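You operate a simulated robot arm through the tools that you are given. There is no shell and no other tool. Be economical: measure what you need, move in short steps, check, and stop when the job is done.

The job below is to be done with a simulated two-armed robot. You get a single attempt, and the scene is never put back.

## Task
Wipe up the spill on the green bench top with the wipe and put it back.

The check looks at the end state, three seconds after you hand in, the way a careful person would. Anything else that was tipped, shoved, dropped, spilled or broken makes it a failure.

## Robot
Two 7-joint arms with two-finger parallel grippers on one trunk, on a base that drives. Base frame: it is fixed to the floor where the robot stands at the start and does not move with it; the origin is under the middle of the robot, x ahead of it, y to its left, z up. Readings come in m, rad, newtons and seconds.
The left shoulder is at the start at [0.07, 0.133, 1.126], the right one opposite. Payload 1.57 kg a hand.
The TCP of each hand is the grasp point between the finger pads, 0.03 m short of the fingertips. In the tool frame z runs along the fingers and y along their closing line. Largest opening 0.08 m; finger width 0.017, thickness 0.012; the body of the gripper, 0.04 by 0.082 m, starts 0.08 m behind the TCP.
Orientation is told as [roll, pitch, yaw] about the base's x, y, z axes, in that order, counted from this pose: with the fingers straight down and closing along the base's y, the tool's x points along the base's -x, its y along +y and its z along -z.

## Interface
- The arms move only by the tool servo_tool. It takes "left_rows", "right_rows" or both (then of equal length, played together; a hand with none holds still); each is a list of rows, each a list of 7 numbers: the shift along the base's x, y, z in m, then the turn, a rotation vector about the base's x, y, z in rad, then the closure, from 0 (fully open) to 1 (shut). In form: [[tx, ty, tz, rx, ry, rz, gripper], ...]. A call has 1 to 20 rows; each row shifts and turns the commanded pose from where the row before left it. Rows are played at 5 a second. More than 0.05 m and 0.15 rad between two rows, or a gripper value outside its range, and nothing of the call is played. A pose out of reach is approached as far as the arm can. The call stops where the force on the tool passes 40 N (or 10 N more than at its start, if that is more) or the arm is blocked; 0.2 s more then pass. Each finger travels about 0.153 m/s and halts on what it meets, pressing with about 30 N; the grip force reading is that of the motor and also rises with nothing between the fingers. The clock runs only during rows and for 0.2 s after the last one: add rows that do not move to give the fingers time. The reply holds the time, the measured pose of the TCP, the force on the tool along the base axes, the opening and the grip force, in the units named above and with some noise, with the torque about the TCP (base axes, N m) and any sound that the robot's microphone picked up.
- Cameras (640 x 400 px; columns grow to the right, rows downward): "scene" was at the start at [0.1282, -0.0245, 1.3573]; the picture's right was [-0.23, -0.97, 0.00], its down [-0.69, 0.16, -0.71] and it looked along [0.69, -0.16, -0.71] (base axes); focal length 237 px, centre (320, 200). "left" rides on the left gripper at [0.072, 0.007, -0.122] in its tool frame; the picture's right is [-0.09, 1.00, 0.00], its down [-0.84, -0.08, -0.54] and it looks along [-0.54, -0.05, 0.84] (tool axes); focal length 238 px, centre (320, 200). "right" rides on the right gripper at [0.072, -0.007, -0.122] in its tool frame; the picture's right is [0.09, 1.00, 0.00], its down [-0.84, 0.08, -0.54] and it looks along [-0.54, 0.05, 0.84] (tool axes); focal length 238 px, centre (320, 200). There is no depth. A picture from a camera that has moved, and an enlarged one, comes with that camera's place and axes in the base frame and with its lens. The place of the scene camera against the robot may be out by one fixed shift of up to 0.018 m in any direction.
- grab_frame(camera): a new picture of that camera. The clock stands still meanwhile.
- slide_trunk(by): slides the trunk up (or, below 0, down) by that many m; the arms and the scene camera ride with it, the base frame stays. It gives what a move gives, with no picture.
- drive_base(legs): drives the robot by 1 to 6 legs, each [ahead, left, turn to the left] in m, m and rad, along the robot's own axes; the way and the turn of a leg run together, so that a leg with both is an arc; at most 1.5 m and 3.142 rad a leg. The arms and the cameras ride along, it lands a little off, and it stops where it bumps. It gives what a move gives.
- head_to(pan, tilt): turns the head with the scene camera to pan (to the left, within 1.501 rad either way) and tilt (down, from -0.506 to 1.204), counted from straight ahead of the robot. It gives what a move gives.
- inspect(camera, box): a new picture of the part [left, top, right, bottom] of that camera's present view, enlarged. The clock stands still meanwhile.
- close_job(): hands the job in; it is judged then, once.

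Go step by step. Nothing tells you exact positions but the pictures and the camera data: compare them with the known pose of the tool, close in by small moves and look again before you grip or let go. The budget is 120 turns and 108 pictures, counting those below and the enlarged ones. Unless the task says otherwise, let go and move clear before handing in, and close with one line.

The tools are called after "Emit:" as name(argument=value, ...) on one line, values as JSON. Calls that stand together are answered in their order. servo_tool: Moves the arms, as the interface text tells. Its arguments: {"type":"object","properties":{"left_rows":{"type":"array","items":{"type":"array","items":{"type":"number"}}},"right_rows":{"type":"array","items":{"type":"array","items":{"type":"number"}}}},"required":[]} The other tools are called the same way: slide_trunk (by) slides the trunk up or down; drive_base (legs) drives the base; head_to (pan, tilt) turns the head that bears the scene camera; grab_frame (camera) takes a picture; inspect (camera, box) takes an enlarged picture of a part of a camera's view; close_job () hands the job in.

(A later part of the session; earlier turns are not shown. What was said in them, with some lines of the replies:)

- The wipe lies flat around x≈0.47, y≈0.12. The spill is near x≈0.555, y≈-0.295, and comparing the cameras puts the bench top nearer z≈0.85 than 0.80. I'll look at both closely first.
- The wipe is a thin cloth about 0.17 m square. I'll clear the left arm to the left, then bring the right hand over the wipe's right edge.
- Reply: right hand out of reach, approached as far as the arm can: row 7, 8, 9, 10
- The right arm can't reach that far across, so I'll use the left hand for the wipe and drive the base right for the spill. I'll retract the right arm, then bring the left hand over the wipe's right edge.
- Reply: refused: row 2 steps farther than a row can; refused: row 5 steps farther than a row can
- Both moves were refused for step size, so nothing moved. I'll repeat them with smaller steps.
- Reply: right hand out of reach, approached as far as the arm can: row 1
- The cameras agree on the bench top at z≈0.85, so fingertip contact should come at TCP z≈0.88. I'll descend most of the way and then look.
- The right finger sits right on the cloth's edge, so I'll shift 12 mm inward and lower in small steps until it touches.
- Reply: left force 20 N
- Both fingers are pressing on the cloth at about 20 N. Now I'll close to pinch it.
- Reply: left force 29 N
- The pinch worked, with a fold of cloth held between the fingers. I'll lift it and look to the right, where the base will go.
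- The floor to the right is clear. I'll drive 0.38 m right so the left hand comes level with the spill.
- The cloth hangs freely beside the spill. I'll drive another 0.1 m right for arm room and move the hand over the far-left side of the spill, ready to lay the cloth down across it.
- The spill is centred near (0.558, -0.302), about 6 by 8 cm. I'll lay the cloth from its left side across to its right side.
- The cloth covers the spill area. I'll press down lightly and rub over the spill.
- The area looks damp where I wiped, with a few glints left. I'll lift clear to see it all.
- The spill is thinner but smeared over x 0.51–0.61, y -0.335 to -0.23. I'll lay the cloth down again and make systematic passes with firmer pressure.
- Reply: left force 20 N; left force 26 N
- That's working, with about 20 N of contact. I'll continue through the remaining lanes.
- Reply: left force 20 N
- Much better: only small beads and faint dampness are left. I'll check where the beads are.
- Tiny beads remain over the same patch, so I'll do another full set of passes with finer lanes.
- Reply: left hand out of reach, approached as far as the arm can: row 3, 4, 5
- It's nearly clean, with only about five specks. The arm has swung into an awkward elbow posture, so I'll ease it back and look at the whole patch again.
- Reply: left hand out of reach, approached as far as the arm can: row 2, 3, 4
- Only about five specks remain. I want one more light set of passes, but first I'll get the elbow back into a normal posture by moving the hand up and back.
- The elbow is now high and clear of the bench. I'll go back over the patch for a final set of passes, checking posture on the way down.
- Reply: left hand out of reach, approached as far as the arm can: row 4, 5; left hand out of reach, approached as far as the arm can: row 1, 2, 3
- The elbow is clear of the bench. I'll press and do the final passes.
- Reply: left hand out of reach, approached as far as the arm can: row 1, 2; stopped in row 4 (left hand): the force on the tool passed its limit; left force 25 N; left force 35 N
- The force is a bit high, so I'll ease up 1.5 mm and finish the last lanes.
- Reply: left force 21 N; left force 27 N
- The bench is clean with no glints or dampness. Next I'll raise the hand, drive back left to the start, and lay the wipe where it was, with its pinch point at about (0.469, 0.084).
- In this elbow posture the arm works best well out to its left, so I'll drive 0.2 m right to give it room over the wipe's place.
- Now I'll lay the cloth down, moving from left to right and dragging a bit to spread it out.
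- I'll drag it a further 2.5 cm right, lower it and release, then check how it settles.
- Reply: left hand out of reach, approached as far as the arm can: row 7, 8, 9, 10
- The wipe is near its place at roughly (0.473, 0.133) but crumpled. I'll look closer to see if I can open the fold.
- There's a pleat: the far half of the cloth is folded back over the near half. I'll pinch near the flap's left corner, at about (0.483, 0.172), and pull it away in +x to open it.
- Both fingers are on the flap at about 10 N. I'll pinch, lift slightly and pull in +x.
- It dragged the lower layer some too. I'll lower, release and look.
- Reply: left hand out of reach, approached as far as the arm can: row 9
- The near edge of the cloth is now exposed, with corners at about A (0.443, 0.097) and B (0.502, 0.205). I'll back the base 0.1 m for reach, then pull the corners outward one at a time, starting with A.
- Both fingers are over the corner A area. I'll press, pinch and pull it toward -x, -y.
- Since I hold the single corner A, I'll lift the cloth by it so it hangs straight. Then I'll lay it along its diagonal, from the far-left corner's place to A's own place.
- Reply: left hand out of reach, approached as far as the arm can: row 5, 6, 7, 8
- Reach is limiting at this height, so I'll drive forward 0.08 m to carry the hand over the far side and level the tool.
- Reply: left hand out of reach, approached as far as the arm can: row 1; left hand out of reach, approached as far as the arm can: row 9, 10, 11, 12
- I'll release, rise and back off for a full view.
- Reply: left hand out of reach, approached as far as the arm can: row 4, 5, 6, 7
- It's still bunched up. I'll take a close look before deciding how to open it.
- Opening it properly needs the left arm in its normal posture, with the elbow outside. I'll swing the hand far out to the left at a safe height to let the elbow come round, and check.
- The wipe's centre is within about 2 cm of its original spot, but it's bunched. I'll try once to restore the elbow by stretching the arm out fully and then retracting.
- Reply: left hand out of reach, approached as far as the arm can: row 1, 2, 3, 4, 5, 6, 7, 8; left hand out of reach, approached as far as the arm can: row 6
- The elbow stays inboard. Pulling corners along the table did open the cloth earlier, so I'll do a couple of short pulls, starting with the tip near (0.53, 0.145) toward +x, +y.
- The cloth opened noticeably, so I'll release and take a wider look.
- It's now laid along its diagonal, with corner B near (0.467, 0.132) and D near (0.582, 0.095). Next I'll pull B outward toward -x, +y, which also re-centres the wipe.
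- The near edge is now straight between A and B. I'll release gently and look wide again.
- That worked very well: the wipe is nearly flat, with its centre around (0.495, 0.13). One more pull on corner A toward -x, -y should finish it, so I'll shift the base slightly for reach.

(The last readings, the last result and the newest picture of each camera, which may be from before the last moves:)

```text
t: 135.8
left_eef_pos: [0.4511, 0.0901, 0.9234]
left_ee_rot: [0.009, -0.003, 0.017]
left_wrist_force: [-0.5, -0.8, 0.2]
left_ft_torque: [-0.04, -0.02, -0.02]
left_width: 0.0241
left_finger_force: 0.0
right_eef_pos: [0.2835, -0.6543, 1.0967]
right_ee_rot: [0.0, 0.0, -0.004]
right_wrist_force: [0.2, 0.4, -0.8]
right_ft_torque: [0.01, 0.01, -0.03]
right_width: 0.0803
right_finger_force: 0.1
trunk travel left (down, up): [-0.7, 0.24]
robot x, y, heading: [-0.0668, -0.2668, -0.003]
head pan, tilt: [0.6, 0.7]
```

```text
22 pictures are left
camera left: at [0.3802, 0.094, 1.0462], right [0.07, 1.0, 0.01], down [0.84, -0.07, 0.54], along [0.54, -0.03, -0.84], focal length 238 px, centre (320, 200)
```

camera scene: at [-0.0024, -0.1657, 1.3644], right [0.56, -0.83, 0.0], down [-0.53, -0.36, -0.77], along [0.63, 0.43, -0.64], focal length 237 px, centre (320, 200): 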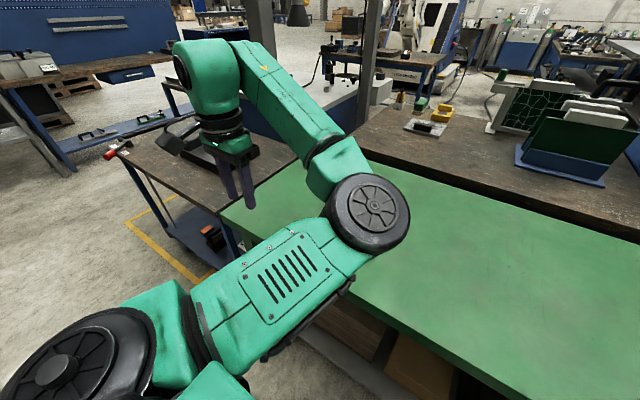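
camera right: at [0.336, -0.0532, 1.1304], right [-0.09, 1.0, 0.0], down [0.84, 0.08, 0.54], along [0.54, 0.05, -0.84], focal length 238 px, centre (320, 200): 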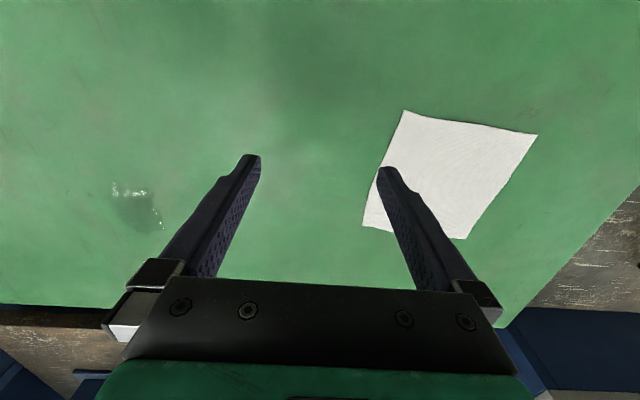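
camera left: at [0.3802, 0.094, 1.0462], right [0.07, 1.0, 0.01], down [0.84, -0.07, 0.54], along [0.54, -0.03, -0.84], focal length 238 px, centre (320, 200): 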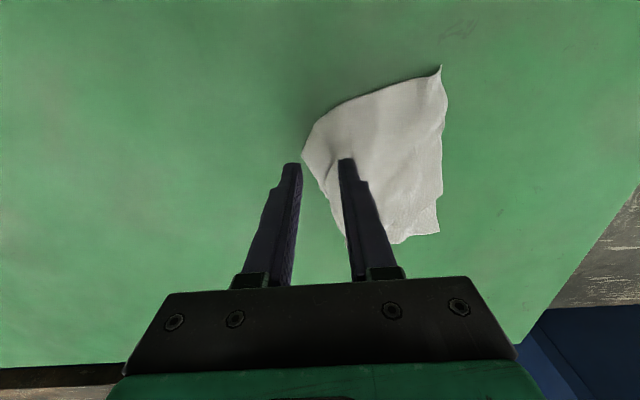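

Emit:
servo_tool(left_rows=[[-0.004, 0.018, 0, 0, 0, 0, 0.7], [0, 0, -0.02, 0, 0, 0, 0.7], [0, 0, -0.014, 0, 0, 0, 0.7], [0, 0, -0.005, 0, 0, 0, 0.7], [0, 0, 0, 0, 0, 0, 0.85], [0, 0, 0, 0, 0, 0, 1], [0, 0, 0, 0, 0, 0, 1], [0, 0, 0.006, 0, 0, 0, 1], [-0.012, -0.012, 0.002, 0, 0, 0, 1], [-0.012, -0.012, 0, 0, 0, 0, 1], [-0.012, -0.012, 0, 0, 0, 0, 1], [-0.008, -0.012, 0, 0, 0, 0, 1], [0, 0, 0, 0, 0, 0, 1]])

Emit:
grab_frame(camera="left")

```text
t: 138.6
left_eef_pos: [0.4064, 0.0597, 0.8911]
left_ee_rot: [0.008, -0.001, 0.017]
left_wrist_force: [0.3, 0.2, -0.2]
left_ft_torque: [-0.01, -0.03, -0.01]
left_width: 0.002
left_finger_force: 23.4
right_eef_pos: [0.2853, -0.6535, 1.0962]
right_ee_rot: [0.0, 0.001, -0.003]
right_wrist_force: [-0.2, 0.7, -0.2]
right_ft_torque: [-0.03, -0.01, 0.02]
right_width: 0.0801
right_finger_force: 0.0
trunk travel left (down, up): [-0.7, 0.24]
robot x, y, heading: [-0.0687, -0.2669, -0.003]
head pan, tilt: [0.6, 0.7]
```

```text
21 pictures are left
camera left: at [0.3355, 0.0622, 1.0143], right [0.07, 1.0, 0.01], down [0.84, -0.07, 0.54], along [0.54, -0.03, -0.84], focal length 238 px, centre (320, 200)
```

left: 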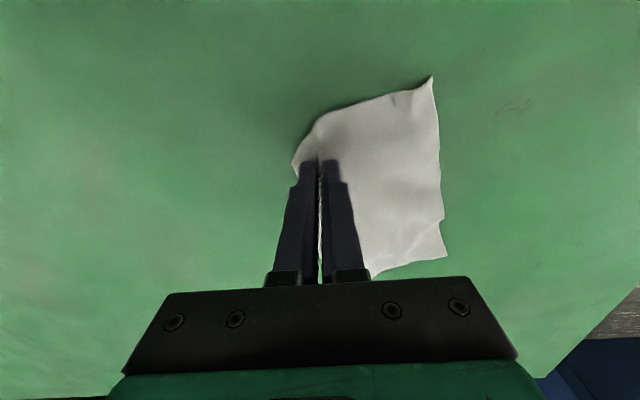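

That mostly slid the whole wipe. I'll release and pull the opposite corner C back toward +x, +y, which re-centres and stretches it.

Emit:
servo_tool(left_rows=[[0, 0, -0.006, 0, 0, 0, 1], [0, 0, 0, 0, 0, 0, 0.8], [0, 0, 0, 0, 0, 0, 0.6], [0, 0, 0, 0, 0, 0, 0.6], [0, 0, 0.03, 0, 0, 0, 0.6], [0, 0.03, 0.035, 0, 0, 0, 0.6], [0, 0.03, 0.03, 0, 0, 0, 0.6], [0, 0.035, 0.02, 0, 0, 0, 0.6], [0, 0.04, 0, 0, 0, 0, 0.6], [0, 0.04, 0, 0, 0, 0, 0.6], [0, 0.03, 0, 0, 0, 0, 0.6]])

Emit:
grab_frame(camera="left")

```text
t: 141.0
left_eef_pos: [0.4041, 0.2658, 1.0039]
left_ee_rot: [0.007, -0.003, 0.017]
left_wrist_force: [-0.7, 0.8, -0.3]
left_ft_torque: [-0.02, -0.03, 0.02]
left_width: 0.0322
left_finger_force: 0.0
right_eef_pos: [0.2832, -0.6534, 1.0981]
right_ee_rot: [-0.003, -0.002, -0.003]
right_wrist_force: [0.2, 0.9, -1.4]
right_ft_torque: [-0.01, 0.01, -0.03]
right_width: 0.0799
right_finger_force: 0.0
trunk travel left (down, up): [-0.7, 0.24]
robot x, y, heading: [-0.0673, -0.2674, -0.005]
head pan, tilt: [0.6, 0.7]
```

```text
20 pictures are left
camera left: at [0.3325, 0.2689, 1.1256], right [0.07, 1.0, 0.01], down [0.84, -0.07, 0.54], along [0.54, -0.03, -0.84], focal length 238 px, centre (320, 200)
```

left: 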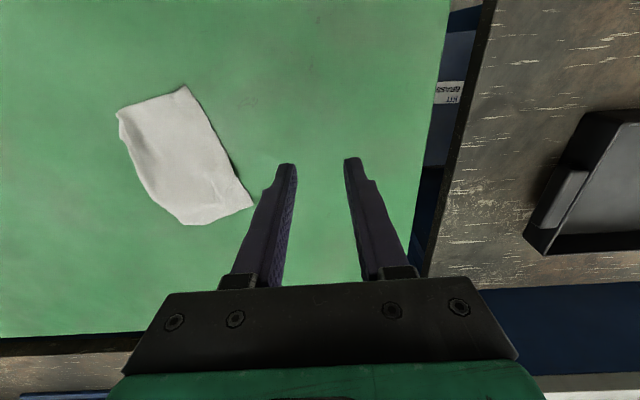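

Corner A is back at its original place and the wipe is nearly flat, with its centre near (0.446, 0.099). I'll pull corner C by about (+0.045, +0.03) to re-centre it.

Emit:
servo_tool(left_rows=[[0.03, -0.03, 0, 0, 0, 0, 0.7], [0.03, -0.03, 0, 0, 0, 0, 0.7], [0.025, -0.03, -0.02, 0, 0, 0, 0.7], [0.01, -0.027, -0.03, 0, 0, 0, 0.7], [0, 0, -0.035, 0, 0, 0, 0.7], [0, 0, 0, 0, 0, 0, 0.7]])

Emit:
grab_frame(camera="left")

```text
t: 142.4
left_eef_pos: [0.5005, 0.1446, 0.9174]
left_ee_rot: [0.009, -0.003, 0.017]
left_wrist_force: [0.1, 0.0, -0.2]
left_ft_torque: [0.01, -0.02, 0.0]
left_width: 0.0241
left_finger_force: 0.0
left hand out of reach, approached as far as the arm can: row 2
right_eef_pos: [0.2833, -0.6557, 1.0967]
right_ee_rot: [0.001, 0.0, -0.002]
right_wrist_force: [-0.3, 0.2, 0.7]
right_ft_torque: [0.0, 0.01, -0.01]
right_width: 0.08
right_finger_force: 0.0
trunk travel left (down, up): [-0.7, 0.24]
robot x, y, heading: [-0.0632, -0.2653, -0.0]
head pan, tilt: [0.6, 0.7]
```

```text
19 pictures are left
camera left: at [0.4291, 0.147, 1.0397], right [0.07, 1.0, 0.01], down [0.84, -0.07, 0.54], along [0.54, -0.03, -0.84], focal length 238 px, centre (320, 200)
```

left: 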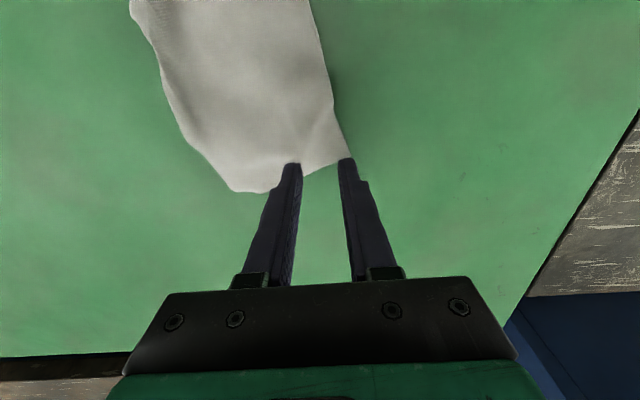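

Emit:
servo_tool(left_rows=[[-0.013, -0.01, 0, 0, 0, 0, 0.7], [0, 0, -0.02, 0, 0, 0, 0.7], [0, 0, -0.01, 0, 0, 0, 0.7], [0, 0, -0.004, 0, 0, 0, 0.7], [0, 0, 0, 0, 0, 0, 0.85], [0, 0, 0, 0, 0, 0, 1], [0, 0, 0, 0, 0, 0, 1], [0, 0, 0.006, 0, 0, 0, 1], [0.012, 0.008, 0.002, 0, 0, 0, 1], [0.012, 0.008, 0, 0, 0, 0, 1], [0.012, 0.008, 0, 0, 0, 0, 1], [0.01, 0.008, 0, 0, 0, 0, 1], [0, 0, 0, 0, 0, 0, 1]])

Emit:
grab_frame(camera="left")

```text
t: 145.2
left_eef_pos: [0.5023, 0.1482, 0.8907]
left_ee_rot: [0.008, -0.001, 0.016]
left_wrist_force: [-0.6, 0.4, -0.1]
left_ft_torque: [0.01, 0.0, 0.04]
left_width: 0.0015
left_finger_force: 23.5
left hand out of reach, approached as far as the arm can: row 10, 11, 12
right_eef_pos: [0.2845, -0.6556, 1.0972]
right_ee_rot: [-0.002, 0.0, -0.005]
right_wrist_force: [-0.6, -0.1, 0.1]
right_ft_torque: [-0.01, 0.0, -0.02]
right_width: 0.0802
right_finger_force: 0.0
trunk travel left (down, up): [-0.7, 0.24]
robot x, y, heading: [-0.0642, -0.2645, -0.002]
head pan, tilt: [0.6, 0.7]
```

```text
18 pictures are left
camera left: at [0.4306, 0.1508, 1.0135], right [0.07, 1.0, 0.01], down [0.84, -0.07, 0.54], along [0.54, -0.03, -0.84], focal length 238 px, centre (320, 200)
```

left: 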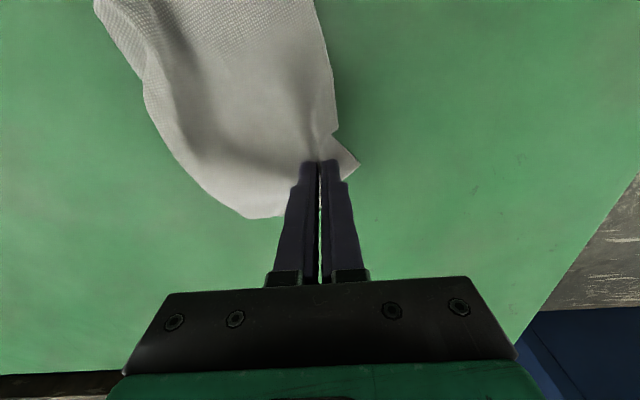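

The arm hit its reach limit after 1.5 cm. While holding lightly, I'll finish the pull by driving the base slightly ahead and left.

Emit:
drive_base(legs=[[0.032, 0.02, 0]])

Emit:
servo_tool(left_rows=[[0, 0, -0.006, 0, 0, 0, 1], [0, 0, 0, 0, 0, 0, 0.8], [0, 0, 0, 0, 0, 0, 0.6], [0, 0, 0, 0, 0, 0, 0.6], [0, 0, 0.03, 0, 0, 0, 0.6], [-0.01, 0.03, 0.035, 0, 0, 0, 0.6], [-0.02, 0.03, 0.03, 0, 0, 0, 0.6], [-0.03, 0.03, 0.02, 0, 0, 0, 0.6], [-0.03, 0.03, 0, 0, 0, 0, 0.6]])

Emit:
grab_frame(camera="left")

```text
t: 146.1
left_eef_pos: [0.5331, 0.1659, 0.8943]
left_ee_rot: [0.013, -0.005, 0.018]
left_wrist_force: [0.1, 0.6, -0.8]
left_ft_torque: [0.03, 0.02, 0.01]
left_width: 0.0017
left_finger_force: 23.6
right_eef_pos: [0.3126, -0.6386, 1.097]
right_ee_rot: [0.001, -0.003, -0.003]
right_wrist_force: [0.3, -0.7, 0.1]
right_ft_torque: [0.01, -0.05, 0.0]
right_width: 0.0802
right_finger_force: 0.1
trunk travel left (down, up): [-0.7, 0.24]
robot x, y, heading: [-0.0366, -0.2482, -0.003]
head pan, tilt: [0.6, 0.7]
```

```text
t: 148.1
left_eef_pos: [0.4411, 0.289, 1.0004]
left_ee_rot: [0.009, -0.001, 0.02]
left_wrist_force: [-0.3, 0.2, -0.2]
left_ft_torque: [-0.01, -0.01, 0.02]
left_width: 0.032
left_finger_force: 0.0
right_eef_pos: [0.3143, -0.6338, 1.0987]
right_ee_rot: [-0.001, -0.002, -0.004]
right_wrist_force: [-0.4, 0.1, 0.0]
right_ft_torque: [-0.03, -0.03, -0.01]
right_width: 0.0799
right_finger_force: 0.1
trunk travel left (down, up): [-0.7, 0.24]
robot x, y, heading: [-0.0342, -0.2481, -0.001]
head pan, tilt: [0.6, 0.7]
```

```text
17 pictures are left
camera left: at [0.3709, 0.2924, 1.123], right [0.07, 1.0, 0.01], down [0.84, -0.07, 0.54], along [0.54, -0.03, -0.84], focal length 238 px, centre (320, 200)
```

left: 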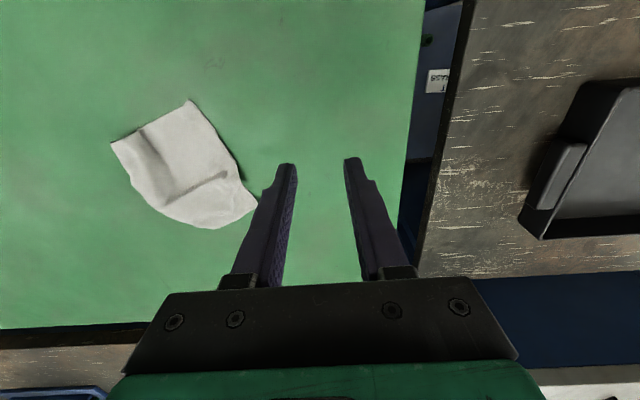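

The wipe now lies open with its centre near (0.49, 0.115), about 1 cm from where it started. I'll raise the arm clear and take a final look at the bench.

Emit:
servo_tool(left_rows=[[-0.01, 0.02, 0.04, 0, 0, 0, 0.3], [-0.02, 0.02, 0.04, 0, 0, 0, 0], [-0.02, 0.02, 0.03, 0, 0, 0, 0], [-0.02, 0.02, 0.01, 0, 0, 0, 0]])

Emit:
head_to(pan=0.1, tilt=0.8)

Emit:
grab_frame(camera="scene")

Emit:
inspect(camera="scene", box=[180, 140, 480, 330])

Emit:
grab_frame(camera="left")

```text
t: 149.1
left_eef_pos: [0.3669, 0.3467, 1.109]
left_ee_rot: [0.007, -0.005, 0.02]
left_wrist_force: [-0.5, -0.5, -0.8]
left_ft_torque: [-0.05, 0.0, 0.0]
left_width: 0.0802
left_finger_force: 0.0
left hand out of reach, approached as far as the arm can: row 1, 2, 3, 4
right_eef_pos: [0.3145, -0.6327, 1.099]
right_ee_rot: [-0.001, -0.002, -0.002]
right_wrist_force: [-0.3, 0.2, 0.5]
right_ft_torque: [-0.01, -0.02, 0.02]
right_width: 0.08
right_finger_force: 0.0
trunk travel left (down, up): [-0.7, 0.24]
robot x, y, heading: [-0.0328, -0.2463, -0.008]
head pan, tilt: [0.6, 0.7]
```

```text
t: 150.0
left_eef_pos: [0.368, 0.346, 1.1086]
left_ee_rot: [0.011, -0.004, 0.017]
left_wrist_force: [-0.1, 0.8, 0.4]
left_ft_torque: [0.01, 0.0, -0.01]
left_width: 0.08
left_finger_force: 0.0
right_eef_pos: [0.3163, -0.6355, 1.0957]
right_ee_rot: [0.0, -0.001, -0.004]
right_wrist_force: [0.0, 0.4, -0.6]
right_ft_torque: [-0.01, 0.03, 0.0]
right_width: 0.0804
right_finger_force: 0.0
trunk travel left (down, up): [-0.7, 0.24]
robot x, y, heading: [-0.0367, -0.2499, -0.001]
head pan, tilt: [0.099, 0.799]
```

```text
16 pictures are left
camera scene: at [0.0946, -0.2456, 1.3561], right [0.1, -1.0, 0.0], down [-0.71, -0.07, -0.7], along [0.69, 0.07, -0.72], focal length 237 px, centre (320, 200)
```

scene: 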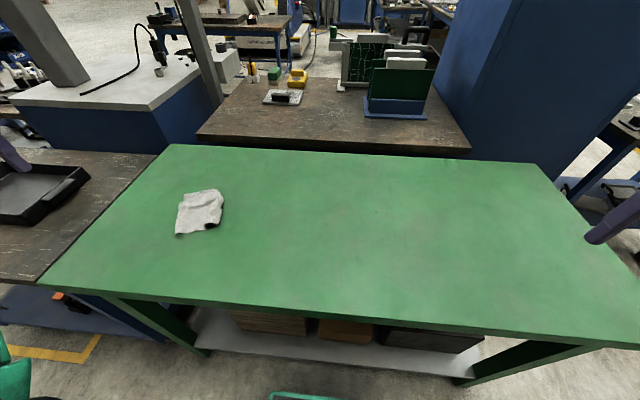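

```text
2.11 times, centred on (330, 235) of scene
camera zoom: at [0.0946, -0.2456, 1.3561], right [0.1, -1.0, 0.0], down [-0.71, -0.07, -0.7], along [0.69, 0.07, -0.72], focal length 498 px, centre (299, 126)
```

zoom: 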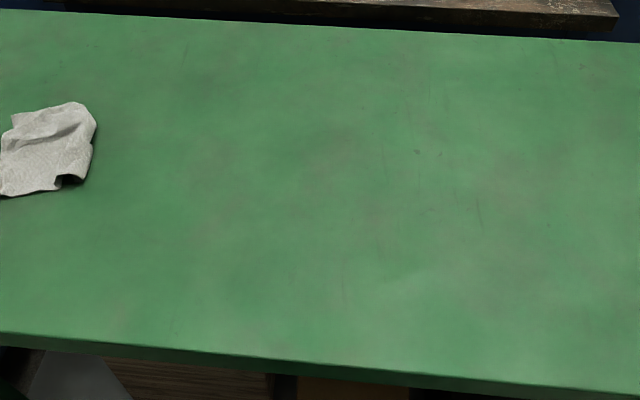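

```text
14 pictures are left
camera left: at [0.2968, 0.3483, 1.2312], right [0.07, 1.0, 0.01], down [0.84, -0.07, 0.54], along [0.54, -0.03, -0.84], focal length 238 px, centre (320, 200)
```

left: 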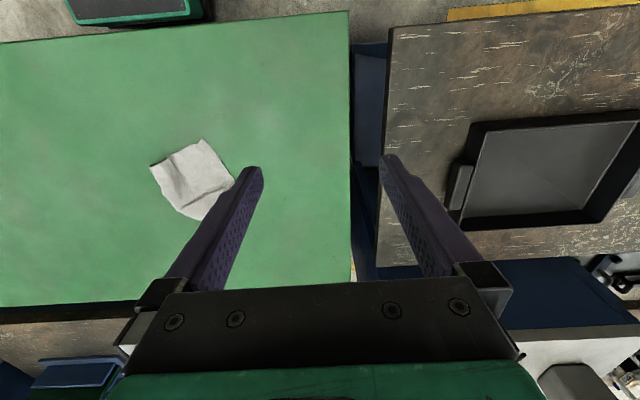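

The bench top is clean and dry, and the wipe lies open in its original place. Both hands are empty and clear, and nothing else has moved, so I'm handing in.

Emit:
close_job()

```text
The job is handed in.
```

The spill is wiped up: the last close-ups show no wet patch or droplets on the green bench top. The wipe is back about 1 cm from where it started, spread out but still a little creased, not fully flat. Both hands are empty and clear, and the pictures show nothing else moved. The robot itself ended about 0.25 m to the right of where it began.
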